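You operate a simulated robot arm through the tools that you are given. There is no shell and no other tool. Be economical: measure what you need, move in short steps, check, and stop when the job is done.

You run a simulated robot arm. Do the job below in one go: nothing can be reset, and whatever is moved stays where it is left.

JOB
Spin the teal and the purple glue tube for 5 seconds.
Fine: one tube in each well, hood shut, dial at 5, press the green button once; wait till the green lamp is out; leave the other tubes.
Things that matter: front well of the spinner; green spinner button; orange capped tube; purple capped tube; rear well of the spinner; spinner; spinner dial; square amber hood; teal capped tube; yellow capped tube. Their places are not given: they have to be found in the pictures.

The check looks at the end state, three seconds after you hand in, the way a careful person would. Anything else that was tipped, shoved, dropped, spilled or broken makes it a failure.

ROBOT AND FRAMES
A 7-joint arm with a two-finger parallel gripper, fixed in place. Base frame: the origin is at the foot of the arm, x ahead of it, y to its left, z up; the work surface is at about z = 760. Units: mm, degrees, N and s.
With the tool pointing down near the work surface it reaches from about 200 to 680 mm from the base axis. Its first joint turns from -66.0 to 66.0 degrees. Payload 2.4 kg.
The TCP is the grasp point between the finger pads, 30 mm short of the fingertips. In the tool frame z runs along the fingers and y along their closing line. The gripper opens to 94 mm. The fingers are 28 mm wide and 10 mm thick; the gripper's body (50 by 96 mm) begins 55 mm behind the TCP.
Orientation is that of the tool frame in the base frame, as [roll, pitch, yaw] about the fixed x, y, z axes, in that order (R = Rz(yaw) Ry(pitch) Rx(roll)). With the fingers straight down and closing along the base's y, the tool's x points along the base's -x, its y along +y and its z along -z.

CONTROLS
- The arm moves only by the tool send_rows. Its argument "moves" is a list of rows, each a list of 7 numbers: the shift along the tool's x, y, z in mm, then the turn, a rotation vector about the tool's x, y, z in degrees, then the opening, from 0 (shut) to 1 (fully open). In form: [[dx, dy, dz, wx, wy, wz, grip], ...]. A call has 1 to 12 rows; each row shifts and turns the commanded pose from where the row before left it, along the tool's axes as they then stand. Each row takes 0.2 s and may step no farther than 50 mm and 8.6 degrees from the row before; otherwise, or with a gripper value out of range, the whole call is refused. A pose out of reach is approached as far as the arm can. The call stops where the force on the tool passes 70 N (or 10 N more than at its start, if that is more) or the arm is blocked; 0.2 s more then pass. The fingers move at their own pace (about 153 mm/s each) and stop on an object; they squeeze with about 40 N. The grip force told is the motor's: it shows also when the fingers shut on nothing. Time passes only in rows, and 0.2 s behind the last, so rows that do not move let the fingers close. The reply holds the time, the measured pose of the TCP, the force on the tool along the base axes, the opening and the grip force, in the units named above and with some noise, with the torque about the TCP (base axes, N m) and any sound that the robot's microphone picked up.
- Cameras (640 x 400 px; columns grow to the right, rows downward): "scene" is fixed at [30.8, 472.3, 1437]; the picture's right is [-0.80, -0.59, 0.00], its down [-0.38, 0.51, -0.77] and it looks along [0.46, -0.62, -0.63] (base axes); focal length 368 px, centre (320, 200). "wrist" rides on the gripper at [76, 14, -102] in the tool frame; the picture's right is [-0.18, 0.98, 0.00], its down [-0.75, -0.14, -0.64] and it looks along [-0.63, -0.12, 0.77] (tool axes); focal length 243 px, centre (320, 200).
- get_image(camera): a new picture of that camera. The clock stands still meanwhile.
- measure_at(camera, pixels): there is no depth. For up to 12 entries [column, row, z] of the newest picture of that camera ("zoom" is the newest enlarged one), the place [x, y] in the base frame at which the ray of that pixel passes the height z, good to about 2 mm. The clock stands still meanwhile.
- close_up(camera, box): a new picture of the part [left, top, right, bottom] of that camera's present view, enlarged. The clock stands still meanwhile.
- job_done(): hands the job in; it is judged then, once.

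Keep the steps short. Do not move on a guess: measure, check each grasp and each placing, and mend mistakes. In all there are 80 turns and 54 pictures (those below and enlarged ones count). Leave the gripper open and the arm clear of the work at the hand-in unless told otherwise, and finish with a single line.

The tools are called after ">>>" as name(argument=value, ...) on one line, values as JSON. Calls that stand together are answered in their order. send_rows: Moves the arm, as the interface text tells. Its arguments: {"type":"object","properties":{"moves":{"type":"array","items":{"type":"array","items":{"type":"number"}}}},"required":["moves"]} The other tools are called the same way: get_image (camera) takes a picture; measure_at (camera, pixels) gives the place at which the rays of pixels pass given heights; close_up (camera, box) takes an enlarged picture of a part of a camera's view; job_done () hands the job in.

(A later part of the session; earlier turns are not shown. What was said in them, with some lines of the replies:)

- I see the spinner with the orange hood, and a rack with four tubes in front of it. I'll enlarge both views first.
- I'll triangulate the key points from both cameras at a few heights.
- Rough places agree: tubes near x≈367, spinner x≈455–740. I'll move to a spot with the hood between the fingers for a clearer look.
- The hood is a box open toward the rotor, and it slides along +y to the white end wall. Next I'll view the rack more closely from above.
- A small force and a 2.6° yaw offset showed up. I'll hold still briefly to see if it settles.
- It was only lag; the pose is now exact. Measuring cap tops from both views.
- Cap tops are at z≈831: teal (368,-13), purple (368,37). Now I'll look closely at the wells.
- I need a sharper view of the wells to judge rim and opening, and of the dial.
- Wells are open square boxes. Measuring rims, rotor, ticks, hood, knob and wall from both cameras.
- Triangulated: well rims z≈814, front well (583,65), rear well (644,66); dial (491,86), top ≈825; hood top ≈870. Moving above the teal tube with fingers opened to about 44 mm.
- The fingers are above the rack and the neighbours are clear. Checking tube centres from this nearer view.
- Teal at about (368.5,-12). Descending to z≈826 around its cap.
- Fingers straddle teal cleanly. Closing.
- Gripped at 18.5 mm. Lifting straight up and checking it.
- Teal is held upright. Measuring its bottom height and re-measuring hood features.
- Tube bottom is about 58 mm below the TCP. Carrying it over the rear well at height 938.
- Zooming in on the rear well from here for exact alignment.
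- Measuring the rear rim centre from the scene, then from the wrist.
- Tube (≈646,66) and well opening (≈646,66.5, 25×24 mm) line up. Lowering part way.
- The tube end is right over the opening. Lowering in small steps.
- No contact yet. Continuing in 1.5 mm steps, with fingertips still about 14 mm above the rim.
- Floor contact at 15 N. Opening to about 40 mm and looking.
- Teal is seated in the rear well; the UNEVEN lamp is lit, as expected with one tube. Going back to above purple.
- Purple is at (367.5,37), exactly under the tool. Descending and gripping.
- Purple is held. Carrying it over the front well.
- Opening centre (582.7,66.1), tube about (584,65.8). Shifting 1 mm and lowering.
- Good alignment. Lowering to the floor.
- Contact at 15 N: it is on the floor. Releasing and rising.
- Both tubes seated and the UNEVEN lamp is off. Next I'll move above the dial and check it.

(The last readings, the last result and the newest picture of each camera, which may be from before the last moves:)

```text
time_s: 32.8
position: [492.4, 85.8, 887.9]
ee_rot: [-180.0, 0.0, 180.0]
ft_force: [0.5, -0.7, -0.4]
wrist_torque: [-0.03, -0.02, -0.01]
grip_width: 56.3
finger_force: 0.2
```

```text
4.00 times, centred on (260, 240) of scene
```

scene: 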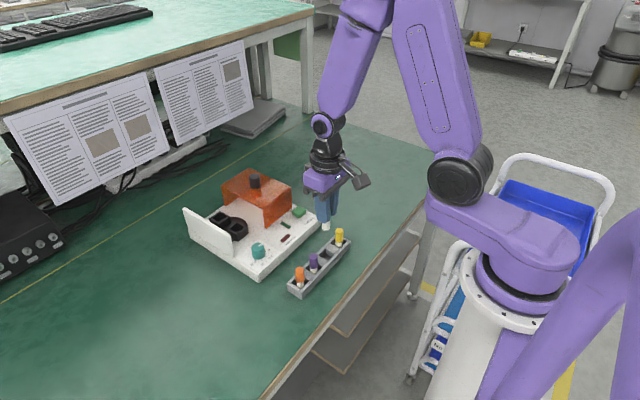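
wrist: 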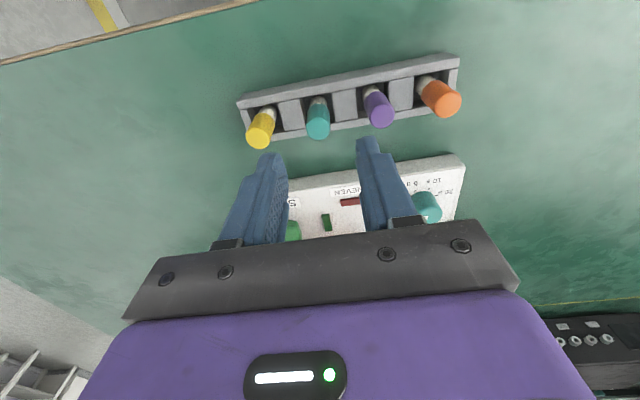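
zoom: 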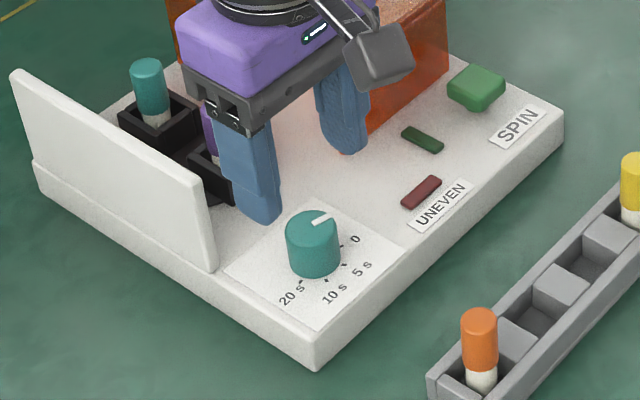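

>>> measure_at(camera="zoom", pixels=[[313, 229, 825], [313, 229, 820], [340, 246, 797], [344, 264, 797], [327, 277, 797], [302, 281, 797], [311, 262, 797], [321, 221, 825], [329, 216, 825], [290, 229, 825], [338, 229, 825]])

>>> close_up(camera="wrist", box=[290, 80, 370, 160])

```text
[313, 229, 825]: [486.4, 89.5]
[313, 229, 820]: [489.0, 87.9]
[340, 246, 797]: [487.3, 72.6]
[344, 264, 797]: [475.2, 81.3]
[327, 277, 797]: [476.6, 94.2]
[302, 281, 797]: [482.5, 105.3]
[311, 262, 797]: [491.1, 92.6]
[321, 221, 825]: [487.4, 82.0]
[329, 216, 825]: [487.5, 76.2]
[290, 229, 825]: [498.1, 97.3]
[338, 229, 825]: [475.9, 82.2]
```

```text
5.00 times, centred on (330, 120) of wrist
```

zoom: 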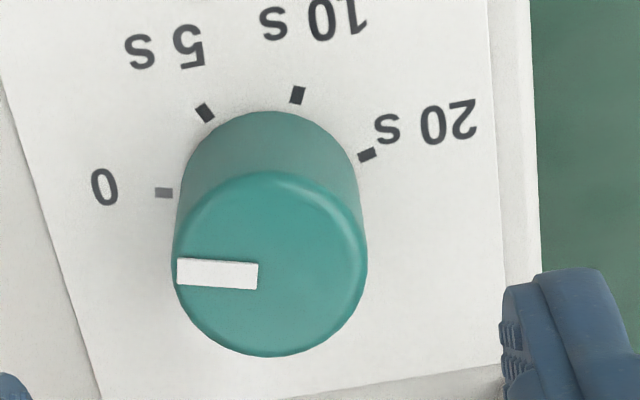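

>>> measure_at(camera="zoom", pixels=[[164, 192, 797], [205, 112, 797], [297, 95, 797], [367, 154, 797], [269, 263, 822], [180, 271, 822], [258, 275, 822], [174, 263, 822], [366, 263, 822], [269, 357, 822], [269, 170, 822]])

```text
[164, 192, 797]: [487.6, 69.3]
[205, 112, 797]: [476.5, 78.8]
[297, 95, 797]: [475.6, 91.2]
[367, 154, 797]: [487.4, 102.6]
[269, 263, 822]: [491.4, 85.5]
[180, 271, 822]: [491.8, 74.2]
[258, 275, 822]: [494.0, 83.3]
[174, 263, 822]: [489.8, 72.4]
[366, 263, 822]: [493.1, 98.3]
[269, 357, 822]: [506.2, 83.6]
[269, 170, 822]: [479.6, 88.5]
```

Dial centre (491.5,86), pointer on 0; tick 5 lies about 52° clockwise from above. Descending around the dial and closing.

>>> send_rows(moves=[[0, 0, 25, 0, 0, 0, 0.6], [0, 0, 20, 0, 0, 0, 0.6], [0, 0, 10, 0, 0, 0, 0.6], [0, 0, 0, 0, 0, 0, 0.6], [0, 0, 0, 0, 0, 0, 0], [0, 0, 0, 0, 0, 0, 0], [0, 0, 0, 0, 0, 0, 0]])

```text
time_s: 34.4
position: [491.7, 84.3, 832.5]
ee_rot: [-179.9, 0.0, 179.9]
ft_force: [0.4, -9.6, -3.6]
wrist_torque: [0.18, -0.37, -0.02]
grip_width: 29.6
finger_force: 44.2
```

Gripped the dial (29.6 mm). A small sideways force means it sits about 1.5 mm toward −y; I'll shift for that and then turn 52°.

>>> send_rows(moves=[[0, -1.3, 0, 0, 0, 0, 0], [0, 0, 0, 0, 0, 0, 0]])

>>> send_rows(moves=[[0, 0, 0, 0, 0, 6.5, 0], [0, 0, 0, 0, 0, 6.5, 0], [0, 0, 0, 0, 0, 6.5, 0], [0, 0, 0, 0, 0, 6.5, 0], [0, 0, 0, 0, 0, 6.5, 0], [0, 0, 0, 0, 0, 6.5, 0], [0, 0, 0, 0, 0, 6.5, 0], [0, 0, 0, 0, 0, 6.5, 0], [0, 0, 0, 0, 0, 0, 0], [0, 0, 0, 0, 0, 0, 0]])

>>> close_up(camera="scene", box=[225, 215, 295, 285])

```text
time_s: 35.0
position: [491.4, 86.3, 831.9]
ee_rot: [180.0, 0.1, -179.9]
ft_force: [10.3, 0.6, -18.4]
wrist_torque: [-0.49, 0.46, 0.0]
grip_width: 29.4
finger_force: 44.6
```

```text
time_s: 37.2
position: [492.4, 86.6, 835.2]
ee_rot: [179.9, 0.1, 128.1]
ft_force: [14.3, 26.6, -29.5]
wrist_torque: [0.69, 0.34, 0.08]
grip_width: 29.6
finger_force: 44.9
```

```text
5.71 times, centred on (260, 250) of scene
```

zoom: 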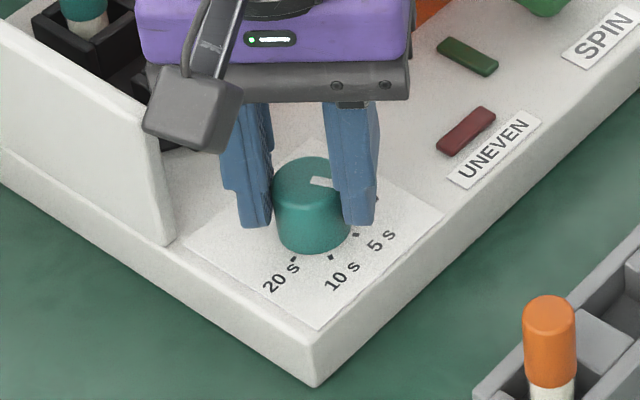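

The dial has turned; the grip carries some side load, so I'll release, rise and look.

>>> send_rows(moves=[[0, 0, 0, 0, 0, 0, 0.6], [0, 0, 0, 0, 0, 0, 0.6], [0, 0, -25, 0, 0, 0, 0.6], [0, 0, -40, 0, 0, 0, 0.6], [0, 0, 0, 0, 0, 0, 0.6], [0, 0, 0, 0, 0, 0, 0.6]])

>>> close_up(camera="scene", box=[225, 215, 295, 285])

>>> get_image(camera="wrist")

```text
time_s: 38.6
position: [490.9, 84.5, 900.7]
ee_rot: [180.0, -0.1, 128.0]
ft_force: [-0.8, -0.2, 0.2]
wrist_torque: [0.02, -0.02, 0.02]
grip_width: 56.4
finger_force: 0.1
```

```text
5.71 times, centred on (260, 250) of scene
```

zoom: 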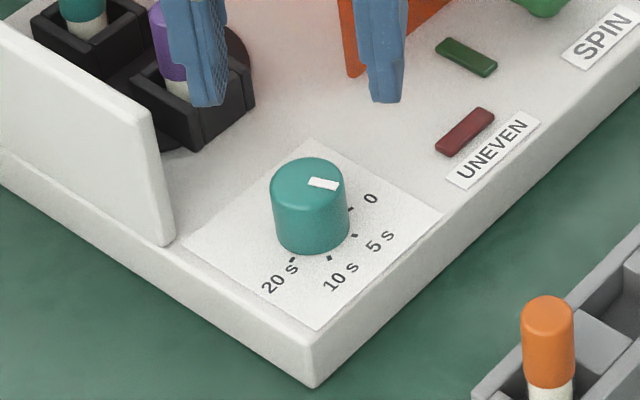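

```text
13 pictures are left
```

wrist: 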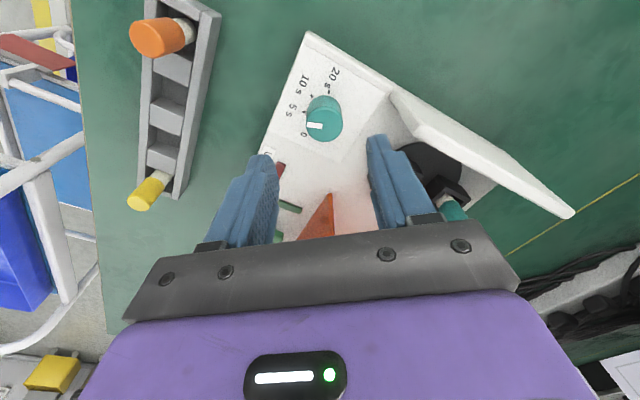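

>>> measure_at(camera="zoom", pixels=[[310, 181, 822], [338, 187, 822], [351, 209, 797], [355, 236, 797], [329, 258, 797], [292, 260, 797], [271, 180, 822], [345, 184, 822], [308, 182, 822]])

>>> measure_at(camera="wrist", pixels=[[308, 125, 822], [323, 126, 822], [324, 123, 822]])

```text
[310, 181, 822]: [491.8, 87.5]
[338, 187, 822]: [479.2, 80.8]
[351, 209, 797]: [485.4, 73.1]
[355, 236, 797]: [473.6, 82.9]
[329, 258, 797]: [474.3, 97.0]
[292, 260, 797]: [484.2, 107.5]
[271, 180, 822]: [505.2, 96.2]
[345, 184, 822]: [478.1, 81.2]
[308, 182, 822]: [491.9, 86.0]
```

```text
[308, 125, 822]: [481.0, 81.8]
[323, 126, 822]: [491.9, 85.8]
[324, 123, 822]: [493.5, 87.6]
```

Both cameras put the pointer near 64°, matching tick 5. One enlarged wrist view to confirm.

>>> close_up(camera="wrist", box=[280, 70, 370, 150])

```text
5.00 times, centred on (325, 110) of wrist
```

zoom: 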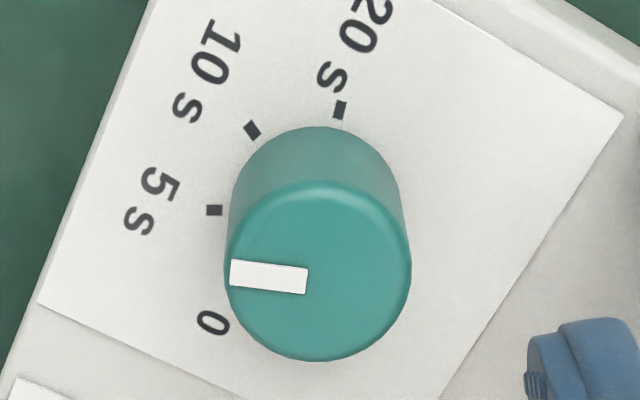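

Pointer sits on the 5 tick, in the same relation as it earlier had to 0. Now rising, turning back, and moving toward the hood knob (about (614,-43), top ≈896).

>>> send_rows(moves=[[0, 0, -30, 0, 0, 0, 0.6], [0, 0, -30, 0, 0, 0, 0.6], [0, 0, 0, 0, 0, -7.5, 0.6], [0, 0, 0, 0, 0, -7.5, 0.6], [0, 0, 0, 0, 0, -7.5, 0.6], [0, 0, 0, 0, 0, -7.5, 0.6], [0, 0, 0, 0, 0, -7.5, 0.6], [0, 0, 0, 0, 0, -7.5, 0.6], [0, 0, 0, 0, 0, -7, 0.6], [0, 0, 0, 0, 0, 0, 0.6]])

>>> send_rows(moves=[[-30.5, -32, 0, 0, 0, 0, 0.6], [-30.5, -32, 0, 0, 0, 0, 0.6], [-30.5, -32, 0, 0, 0, 0, 0.6], [-30.5, -32, 0, 0, 0, 0, 0.6], [0, 0, 0, 0, 0, 0, 0.6], [0, 0, 0, 0, 0, 0, 0.6], [0, 0, 0, 0, 0, 0, 0.6]])

>>> close_up(camera="wrist", box=[240, 60, 420, 220])

>>> close_up(camera="scene", box=[190, 140, 310, 250])

```text
time_s: 40.8
position: [490.9, 85.5, 957.0]
ee_rot: [-180.0, 0.0, -179.9]
ft_force: [-0.1, -0.2, -1.4]
wrist_torque: [0.02, -0.01, 0.01]
grip_width: 56.2
finger_force: 0.0
```

```text
time_s: 42.4
position: [611.9, -42.8, 955.7]
ee_rot: [180.0, 0.0, 180.0]
ft_force: [-0.1, 0.0, -0.1]
wrist_torque: [-0.03, 0.01, 0.02]
grip_width: 56.2
finger_force: 0.0
```

```text
2.50 times, centred on (330, 140) of wrist
```

zoom: 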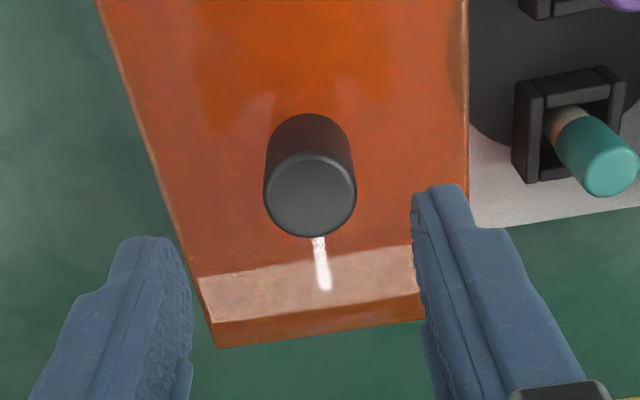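

```text
3.64 times, centred on (250, 195) of scene
```

zoom: 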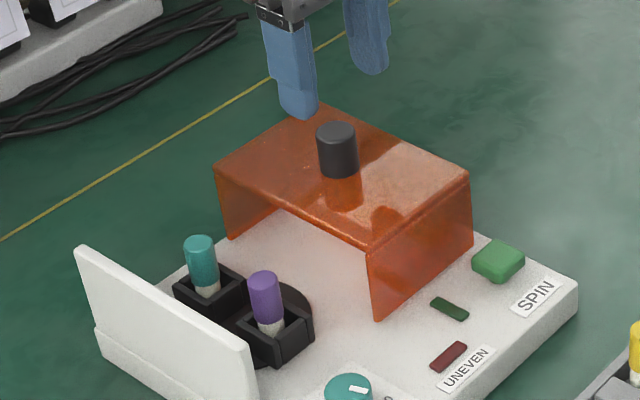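

>>> measure_at(camera="zoom", pixels=[[336, 130, 893], [336, 130, 897], [336, 130, 901], [370, 248, 868], [370, 248, 872], [214, 172, 870], [468, 175, 870], [498, 250, 805], [498, 250, 812], [500, 256, 805], [248, 348, 868], [78, 249, 868]])

```text
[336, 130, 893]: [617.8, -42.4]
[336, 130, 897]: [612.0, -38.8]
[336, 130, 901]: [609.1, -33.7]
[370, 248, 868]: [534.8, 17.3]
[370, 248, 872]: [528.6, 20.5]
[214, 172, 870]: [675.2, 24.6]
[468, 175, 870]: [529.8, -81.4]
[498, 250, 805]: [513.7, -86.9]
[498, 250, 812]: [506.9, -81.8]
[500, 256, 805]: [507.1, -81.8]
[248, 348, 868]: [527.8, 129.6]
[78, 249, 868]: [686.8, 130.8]
```

Knob centre ≈(613.5,-40), top 896; hood top ≈869. Lowering around the knob to TCP ≈906 and closing.

>>> send_rows(moves=[[0, 3.3, 0, 0, 0, 0, 0.6], [0, 0, 25, 0, 0, 0, 0.6], [0, 0, 15, 0, 0, 0, 0.6], [0, 0, 11, 0, 0, 0, 0.6], [0, 0, 0, 0, 0, 0, 0.6], [0, 0, 0, 0, 0, 0, 0.6]])

>>> send_rows(moves=[[0, 0, 0, 0, 0, 0, 0], [0, 0, 0, 0, 0, 0, 0], [0, 0, 0, 0, 0, 0, 0]])

```text
time_s: 43.8
position: [614.8, -40.1, 907.3]
ee_rot: [-179.9, 0.1, 180.0]
ft_force: [-0.1, -0.3, 1.3]
wrist_torque: [0.01, 0.02, 0.0]
grip_width: 56.0
finger_force: 0.1
```

```text
time_s: 44.6
position: [613.1, -39.2, 908.6]
ee_rot: [179.9, 0.0, 180.0]
ft_force: [-0.2, -0.8, -1.0]
wrist_torque: [0.35, -0.06, 0.07]
grip_width: 27.3
finger_force: 44.7
```

Knob held (27 mm). Sliding gently in +y and watching the force.

>>> send_rows(moves=[[0, 4, 0, 0, 0, 0, 0], [0, 5, 0, 0, 0, 0, 0], [0, 5, 0, 0, 0, 0, 0], [0, 0, 0, 0, 0, 0, 0]])

>>> close_up(camera="scene", box=[190, 140, 310, 250])

```text
time_s: 45.6
position: [613.7, -25.4, 907.3]
ee_rot: [-180.0, 0.0, 180.0]
ft_force: [0.8, 1.5, -6.0]
wrist_torque: [-0.33, -0.8, -0.17]
grip_width: 26.9
finger_force: 45.3
```

```text
3.64 times, centred on (250, 195) of scene
```

zoom: 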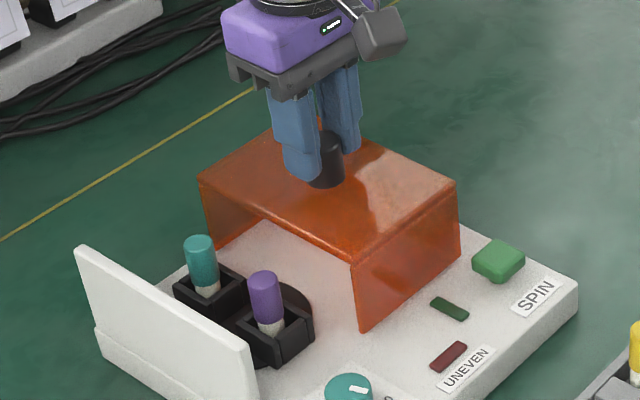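

The hood slides freely. Continuing.

>>> send_rows(moves=[[0, 8, 0, 0, 0, 0, 0], [0, 8, 0, 0, 0, 0, 0], [0, 8, 0, 0, 0, 0, 0], [0, 8, 0, 0, 0, 0, 0], [0, 8, 0, 0, 0, 0, 0], [0, 8, 0, 0, 0, 0, 0], [0, 8, 0, 0, 0, 0, 0], [0, 8, 0, 0, 0, 0, 0], [0, 0, 0, 0, 0, 0, 0]])

>>> send_rows(moves=[[0, 4, 0, 0, 0, 0, 0], [0, 4, 0, 0, 0, 0, 0], [0, 4, 0, 0, 0, 0, 0], [0, 4, 0, 0, 0, 0, 0], [0, 0, 0, 0, 0, 0, 0]])

```text
time_s: 47.6
position: [613.4, 37.9, 906.8]
ee_rot: [180.0, -0.1, 180.0]
ft_force: [-5.0, 0.2, -9.3]
wrist_torque: [0.35, -0.07, -0.04]
grip_width: 27.2
finger_force: 45.0
```

```text
time_s: 48.8
position: [614.3, 53.7, 905.5]
ee_rot: [179.9, -0.1, 180.0]
ft_force: [-3.3, -1.1, -13.8]
wrist_torque: [0.43, 0.54, -0.05]
grip_width: 27.2
finger_force: 45.8
```

>>> send_rows(moves=[[0, 2, 0, 0, 0, 0, 0], [0, 2, 0, 0, 0, 0, 0], [0, 2, 0, 0, 0, 0, 0], [0, 0, 0, 0, 0, 0, 0]])

>>> close_up(camera="scene", box=[180, 150, 310, 260])

```text
time_s: 49.8
position: [613.5, 60.8, 906.9]
ee_rot: [180.0, 0.0, 180.0]
ft_force: [-2.0, 0.5, -11.6]
wrist_torque: [0.41, 0.88, -0.01]
grip_width: 26.9
finger_force: 44.3
```

```text
3.64 times, centred on (245, 205) of scene
```

zoom: 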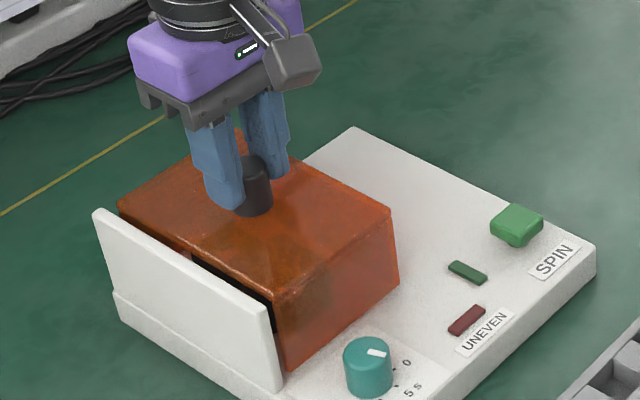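

Nearly shut: a narrow gap to the wall remains. Continuing until it stops.

>>> send_rows(moves=[[0, 1.5, 0, 0, 0, 0, 0], [0, 1.5, 0, 0, 0, 0, 0], [0, 1.5, 0, 0, 0, 0, 0], [0, 0, 0, 0, 0, 0, 0]])

>>> send_rows(moves=[[0, 1.5, 0, 0, 0, 0, 0], [0, 1.5, 0, 0, 0, 0, 0], [0, 0, 0, 0, 0, 0, 0]])

```text
time_s: 50.8
position: [613.7, 64.8, 907.2]
ee_rot: [-179.9, 0.0, 180.0]
ft_force: [-6.7, 0.2, -7.5]
wrist_torque: [0.38, -0.02, -0.01]
grip_width: 27.2
finger_force: 45.1
```

```text
time_s: 51.6
position: [614.0, 64.5, 908.2]
ee_rot: [-179.9, -0.1, 180.0]
ft_force: [-9.5, -9.9, -9.1]
wrist_torque: [0.19, 0.01, 0.04]
grip_width: 27.3
finger_force: 44.9
```

Resistance appears at y≈64.8. One firmer push of 1.5 mm, then a look.

>>> send_rows(moves=[[0, 1.5, 0, 0, 0, 0, 0], [0, 0, 0, 0, 0, 0, 0]])

>>> close_up(camera="scene", box=[180, 150, 310, 260])

```text
time_s: 52.2
position: [614.2, 65.4, 908.2]
ee_rot: [-180.0, -0.1, 179.7]
ft_force: [-4.9, -21.1, -10.5]
wrist_torque: [-0.11, 0.8, 0.01]
grip_width: 27.4
finger_force: 45.0
```

```text
3.64 times, centred on (245, 205) of scene
```

zoom: 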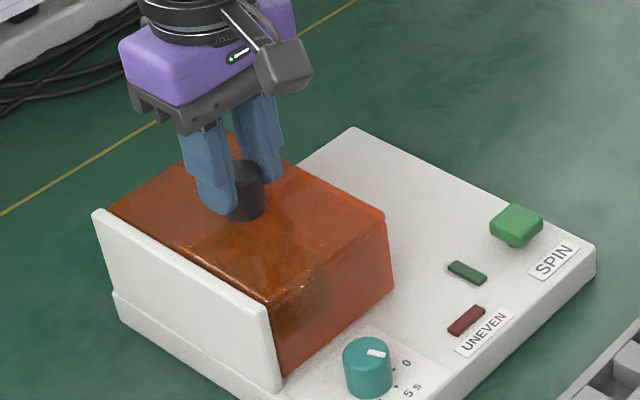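

Hood is flush with the wall. Easing the push, releasing, rising, then moving over the green button (≈(501.5,-75), top ≈812) with fingers shut.

>>> send_rows(moves=[[0, -3, 0, 0, 0, 0, 0], [0, 0, 0, 0, 0, 0, 0], [0, 0, 0, 0, 0, 0, 0.5], [0, 0, 0, 0, 0, 0, 0.5], [0, 0, -25, 0, 0, 0, 0.5], [0, 0, -40, 0, 0, 0, 0.5], [0, 0, 0, 0, 0, 0, 0.5]])

>>> send_rows(moves=[[28, -35.2, 0, 0, 0, 0, 0], [28, -35.2, 0, 0, 0, 0, 0], [28, -35.3, 0, 0, 0, 0, 0], [28, -35.3, 0, 0, 0, 0, 0], [0, 0, 40, 0, 0, 0, 0], [0, 0, 35, 0, 0, 0, 0], [0, 0, 0, 0, 0, 0, 0], [0, 0, 0, 0, 0, 0, 0]])

>>> get_image(camera="wrist")

>>> close_up(camera="scene", box=[180, 150, 330, 270])

```text
time_s: 53.8
position: [615.2, 64.7, 973.4]
ee_rot: [180.0, 0.0, 179.9]
ft_force: [0.3, 0.5, 0.8]
wrist_torque: [0.0, 0.04, 0.01]
grip_width: 47.1
finger_force: 0.0
```

```text
time_s: 55.6
position: [499.5, -77.4, 896.0]
ee_rot: [-180.0, 0.1, -180.0]
ft_force: [0.1, 0.6, -0.1]
wrist_torque: [-0.01, 0.01, 0.01]
grip_width: 0.0
finger_force: 32.9
```

```text
6 pictures are left
```

wrist: 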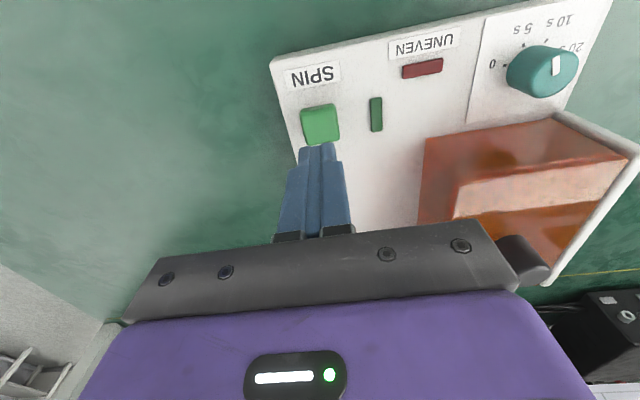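

```text
3.33 times, centred on (255, 210) of scene
```

zoom: 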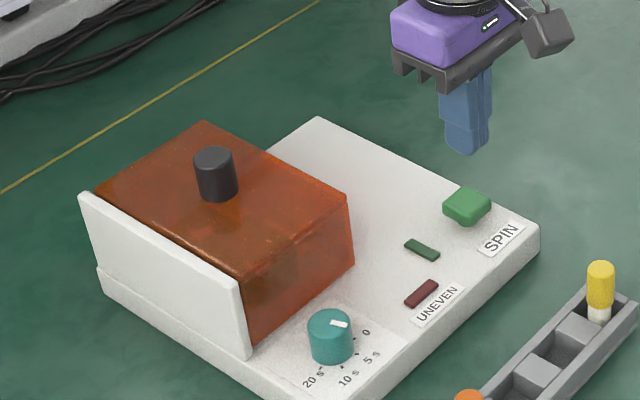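

Hood shut and dial still at 5. Measuring the button top from both views.

>>> measure_at(camera="wrist", pixels=[[322, 126, 812], [322, 126, 816], [303, 113, 812], [336, 139, 812]])

>>> measure_at(camera="zoom", pixels=[[466, 202, 812], [466, 202, 816], [443, 205, 812], [490, 202, 812]])

```text
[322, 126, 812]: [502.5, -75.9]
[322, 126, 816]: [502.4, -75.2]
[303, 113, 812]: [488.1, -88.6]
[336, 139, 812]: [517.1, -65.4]
```

```text
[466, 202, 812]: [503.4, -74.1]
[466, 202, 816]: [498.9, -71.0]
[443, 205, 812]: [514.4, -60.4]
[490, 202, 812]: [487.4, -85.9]
```

Button centre (502.5,-75), directly below. Lowering close to it.

>>> send_rows(moves=[[-1, 0, 25, 0, 0, 0, 0], [0, 0, 20, 0, 0, 0, 0], [0, 0, 3, 0, 0, 0, 0], [0, 0, 0, 0, 0, 0, 0]])

>>> send_rows(moves=[[0, 0, 1.5, 0, 0, 0, 0], [0, 0, 1.5, 0, 0, 0, 0], [0, 0, 0, 0, 0, 0, 0]])

```text
time_s: 56.6
position: [502.7, -75.4, 847.4]
ee_rot: [-179.9, 0.0, -179.9]
ft_force: [-0.4, 0.3, 0.6]
wrist_torque: [0.02, -0.01, 0.04]
grip_width: 0.0
finger_force: 32.3
```

```text
time_s: 57.4
position: [501.6, -75.6, 844.2]
ee_rot: [180.0, 0.0, -180.0]
ft_force: [0.1, -0.3, 0.1]
wrist_torque: [0.01, -0.01, -0.01]
grip_width: 0.0
finger_force: 32.8
```

>>> send_rows(moves=[[0, 0, 1.5, 0, 0, 0, 0], [0, 0, 1.5, 0, 0, 0, 0], [0, 0, 0, 0, 0, 0, 0]])

```text
time_s: 58.2
position: [502.0, -75.6, 842.5]
ee_rot: [-180.0, 0.0, -180.0]
ft_force: [0.1, 0.7, 0.1]
wrist_torque: [-0.01, -0.03, 0.0]
grip_width: 0.0
finger_force: 33.1
```

>>> send_rows(moves=[[0, 0, 1.5, 0, 0, 0, 0], [0, 0, 1.5, 0, 0, 0, 0], [0, 0, 0, 0, 0, 0, 0]])

```text
time_s: 59.0
position: [501.3, -74.8, 839.6]
ee_rot: [-180.0, 0.0, 180.0]
ft_force: [0.1, -1.3, 1.7]
wrist_torque: [-0.05, 0.01, 0.0]
grip_width: 0.2
finger_force: 33.2
```

Light contact begins. Pressing a little further.

>>> send_rows(moves=[[0, 0, 1.5, 0, 0, 0, 0], [0, 0, 0, 0, 0, 0, 0]])

```text
time_s: 59.6
position: [501.3, -73.6, 838.1]
ee_rot: [-180.0, 0.0, 180.0]
ft_force: [-0.9, -0.1, 3.1]
wrist_torque: [-0.03, 0.0, -0.01]
grip_width: 0.1
finger_force: 33.0
```

>>> send_rows(moves=[[0, 0, 1.5, 0, 0, 0, 0], [0, 0, 0, 0, 0, 0, 0]])

```text
time_s: 60.2
position: [503.9, -74.2, 836.0]
ee_rot: [179.9, 0.0, 179.9]
ft_force: [-2.1, 1.2, 2.3]
wrist_torque: [0.05, 0.05, 0.0]
grip_width: 0.0
finger_force: 32.9
heard: click
```

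A click was heard: pressed once. Rising straight up and checking the lamp.

>>> send_rows(moves=[[0, 0, -30, 0, 0, 0, 0], [0, 0, -40, 0, 0, 0, 0], [0, 0, -45, 0, 0, 0, 0.5]])

>>> close_up(camera="scene", box=[180, 150, 360, 310])

```text
time_s: 61.0
position: [501.6, -75.0, 953.6]
ee_rot: [-179.9, -0.1, 180.0]
ft_force: [0.7, 0.0, -0.5]
wrist_torque: [0.02, -0.02, 0.01]
grip_width: 47.0
finger_force: 0.1
```

```text
2.50 times, centred on (270, 230) of scene
```

zoom: 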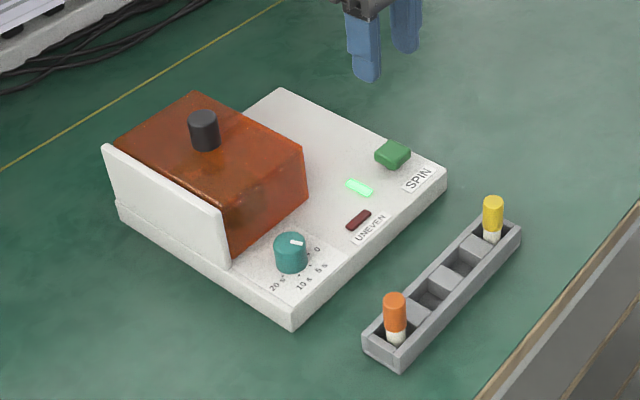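

The green lamp is lit, so the spin is running. Opening the gripper and waiting.

>>> send_rows(moves=[[0, 0, -40, 0, 0, 0, 1], [0, 0, 0, 0, 0, 0, 1], [0, 0, 0, 0, 0, 0, 1], [0, 0, 0, 0, 0, 0, 1], [0, 0, 0, 0, 0, 0, 1], [0, 0, 0, 0, 0, 0, 1], [0, 0, 0, 0, 0, 0, 1], [0, 0, 0, 0, 0, 0, 1], [0, 0, 0, 0, 0, 0, 1], [0, 0, 0, 0, 0, 0, 1], [0, 0, 0, 0, 0, 0, 1], [0, 0, 0, 0, 0, 0, 1]])

>>> send_rows(moves=[[0, 0, 0, 0, 0, 0, 1], [0, 0, 0, 0, 0, 0, 1], [0, 0, 0, 0, 0, 0, 1], [0, 0, 0, 0, 0, 0, 1], [0, 0, 0, 0, 0, 0, 1], [0, 0, 0, 0, 0, 0, 1], [0, 0, 0, 0, 0, 0, 1], [0, 0, 0, 0, 0, 0, 1], [0, 0, 0, 0, 0, 0, 1], [0, 0, 0, 0, 0, 0, 1], [0, 0, 0, 0, 0, 0, 1], [0, 0, 0, 0, 0, 0, 1]])

>>> close_up(camera="scene", box=[180, 150, 360, 310])

```text
time_s: 63.6
position: [501.2, -73.5, 992.1]
ee_rot: [180.0, 0.0, 180.0]
ft_force: [0.9, 1.0, 0.5]
wrist_torque: [0.04, -0.02, 0.0]
grip_width: 94.2
finger_force: 0.0
```

```text
time_s: 66.2
position: [502.5, -74.4, 992.1]
ee_rot: [180.0, -0.1, 180.0]
ft_force: [-0.9, -0.2, 0.8]
wrist_torque: [-0.02, 0.01, 0.02]
grip_width: 94.2
finger_force: 0.0
```

```text
2.50 times, centred on (270, 230) of scene
```

zoom: 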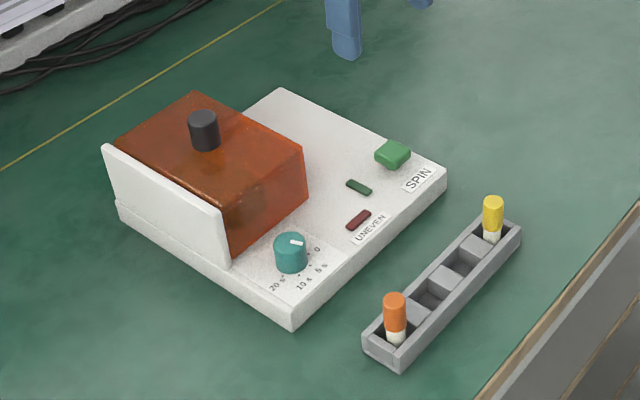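

The green lamp is out after about 5 s, hood shut, dial at 5, the other tubes untouched, and the arm is clear and open. Handing in.

>>> job_done()

```text
The job is handed in.
```

The teal tube (rear well) and the purple tube (front well) were spun with the hood shut, the dial at 5 and one press of the green button; the green lamp is out, the orange and yellow tubes were left alone, and the job is handed in.
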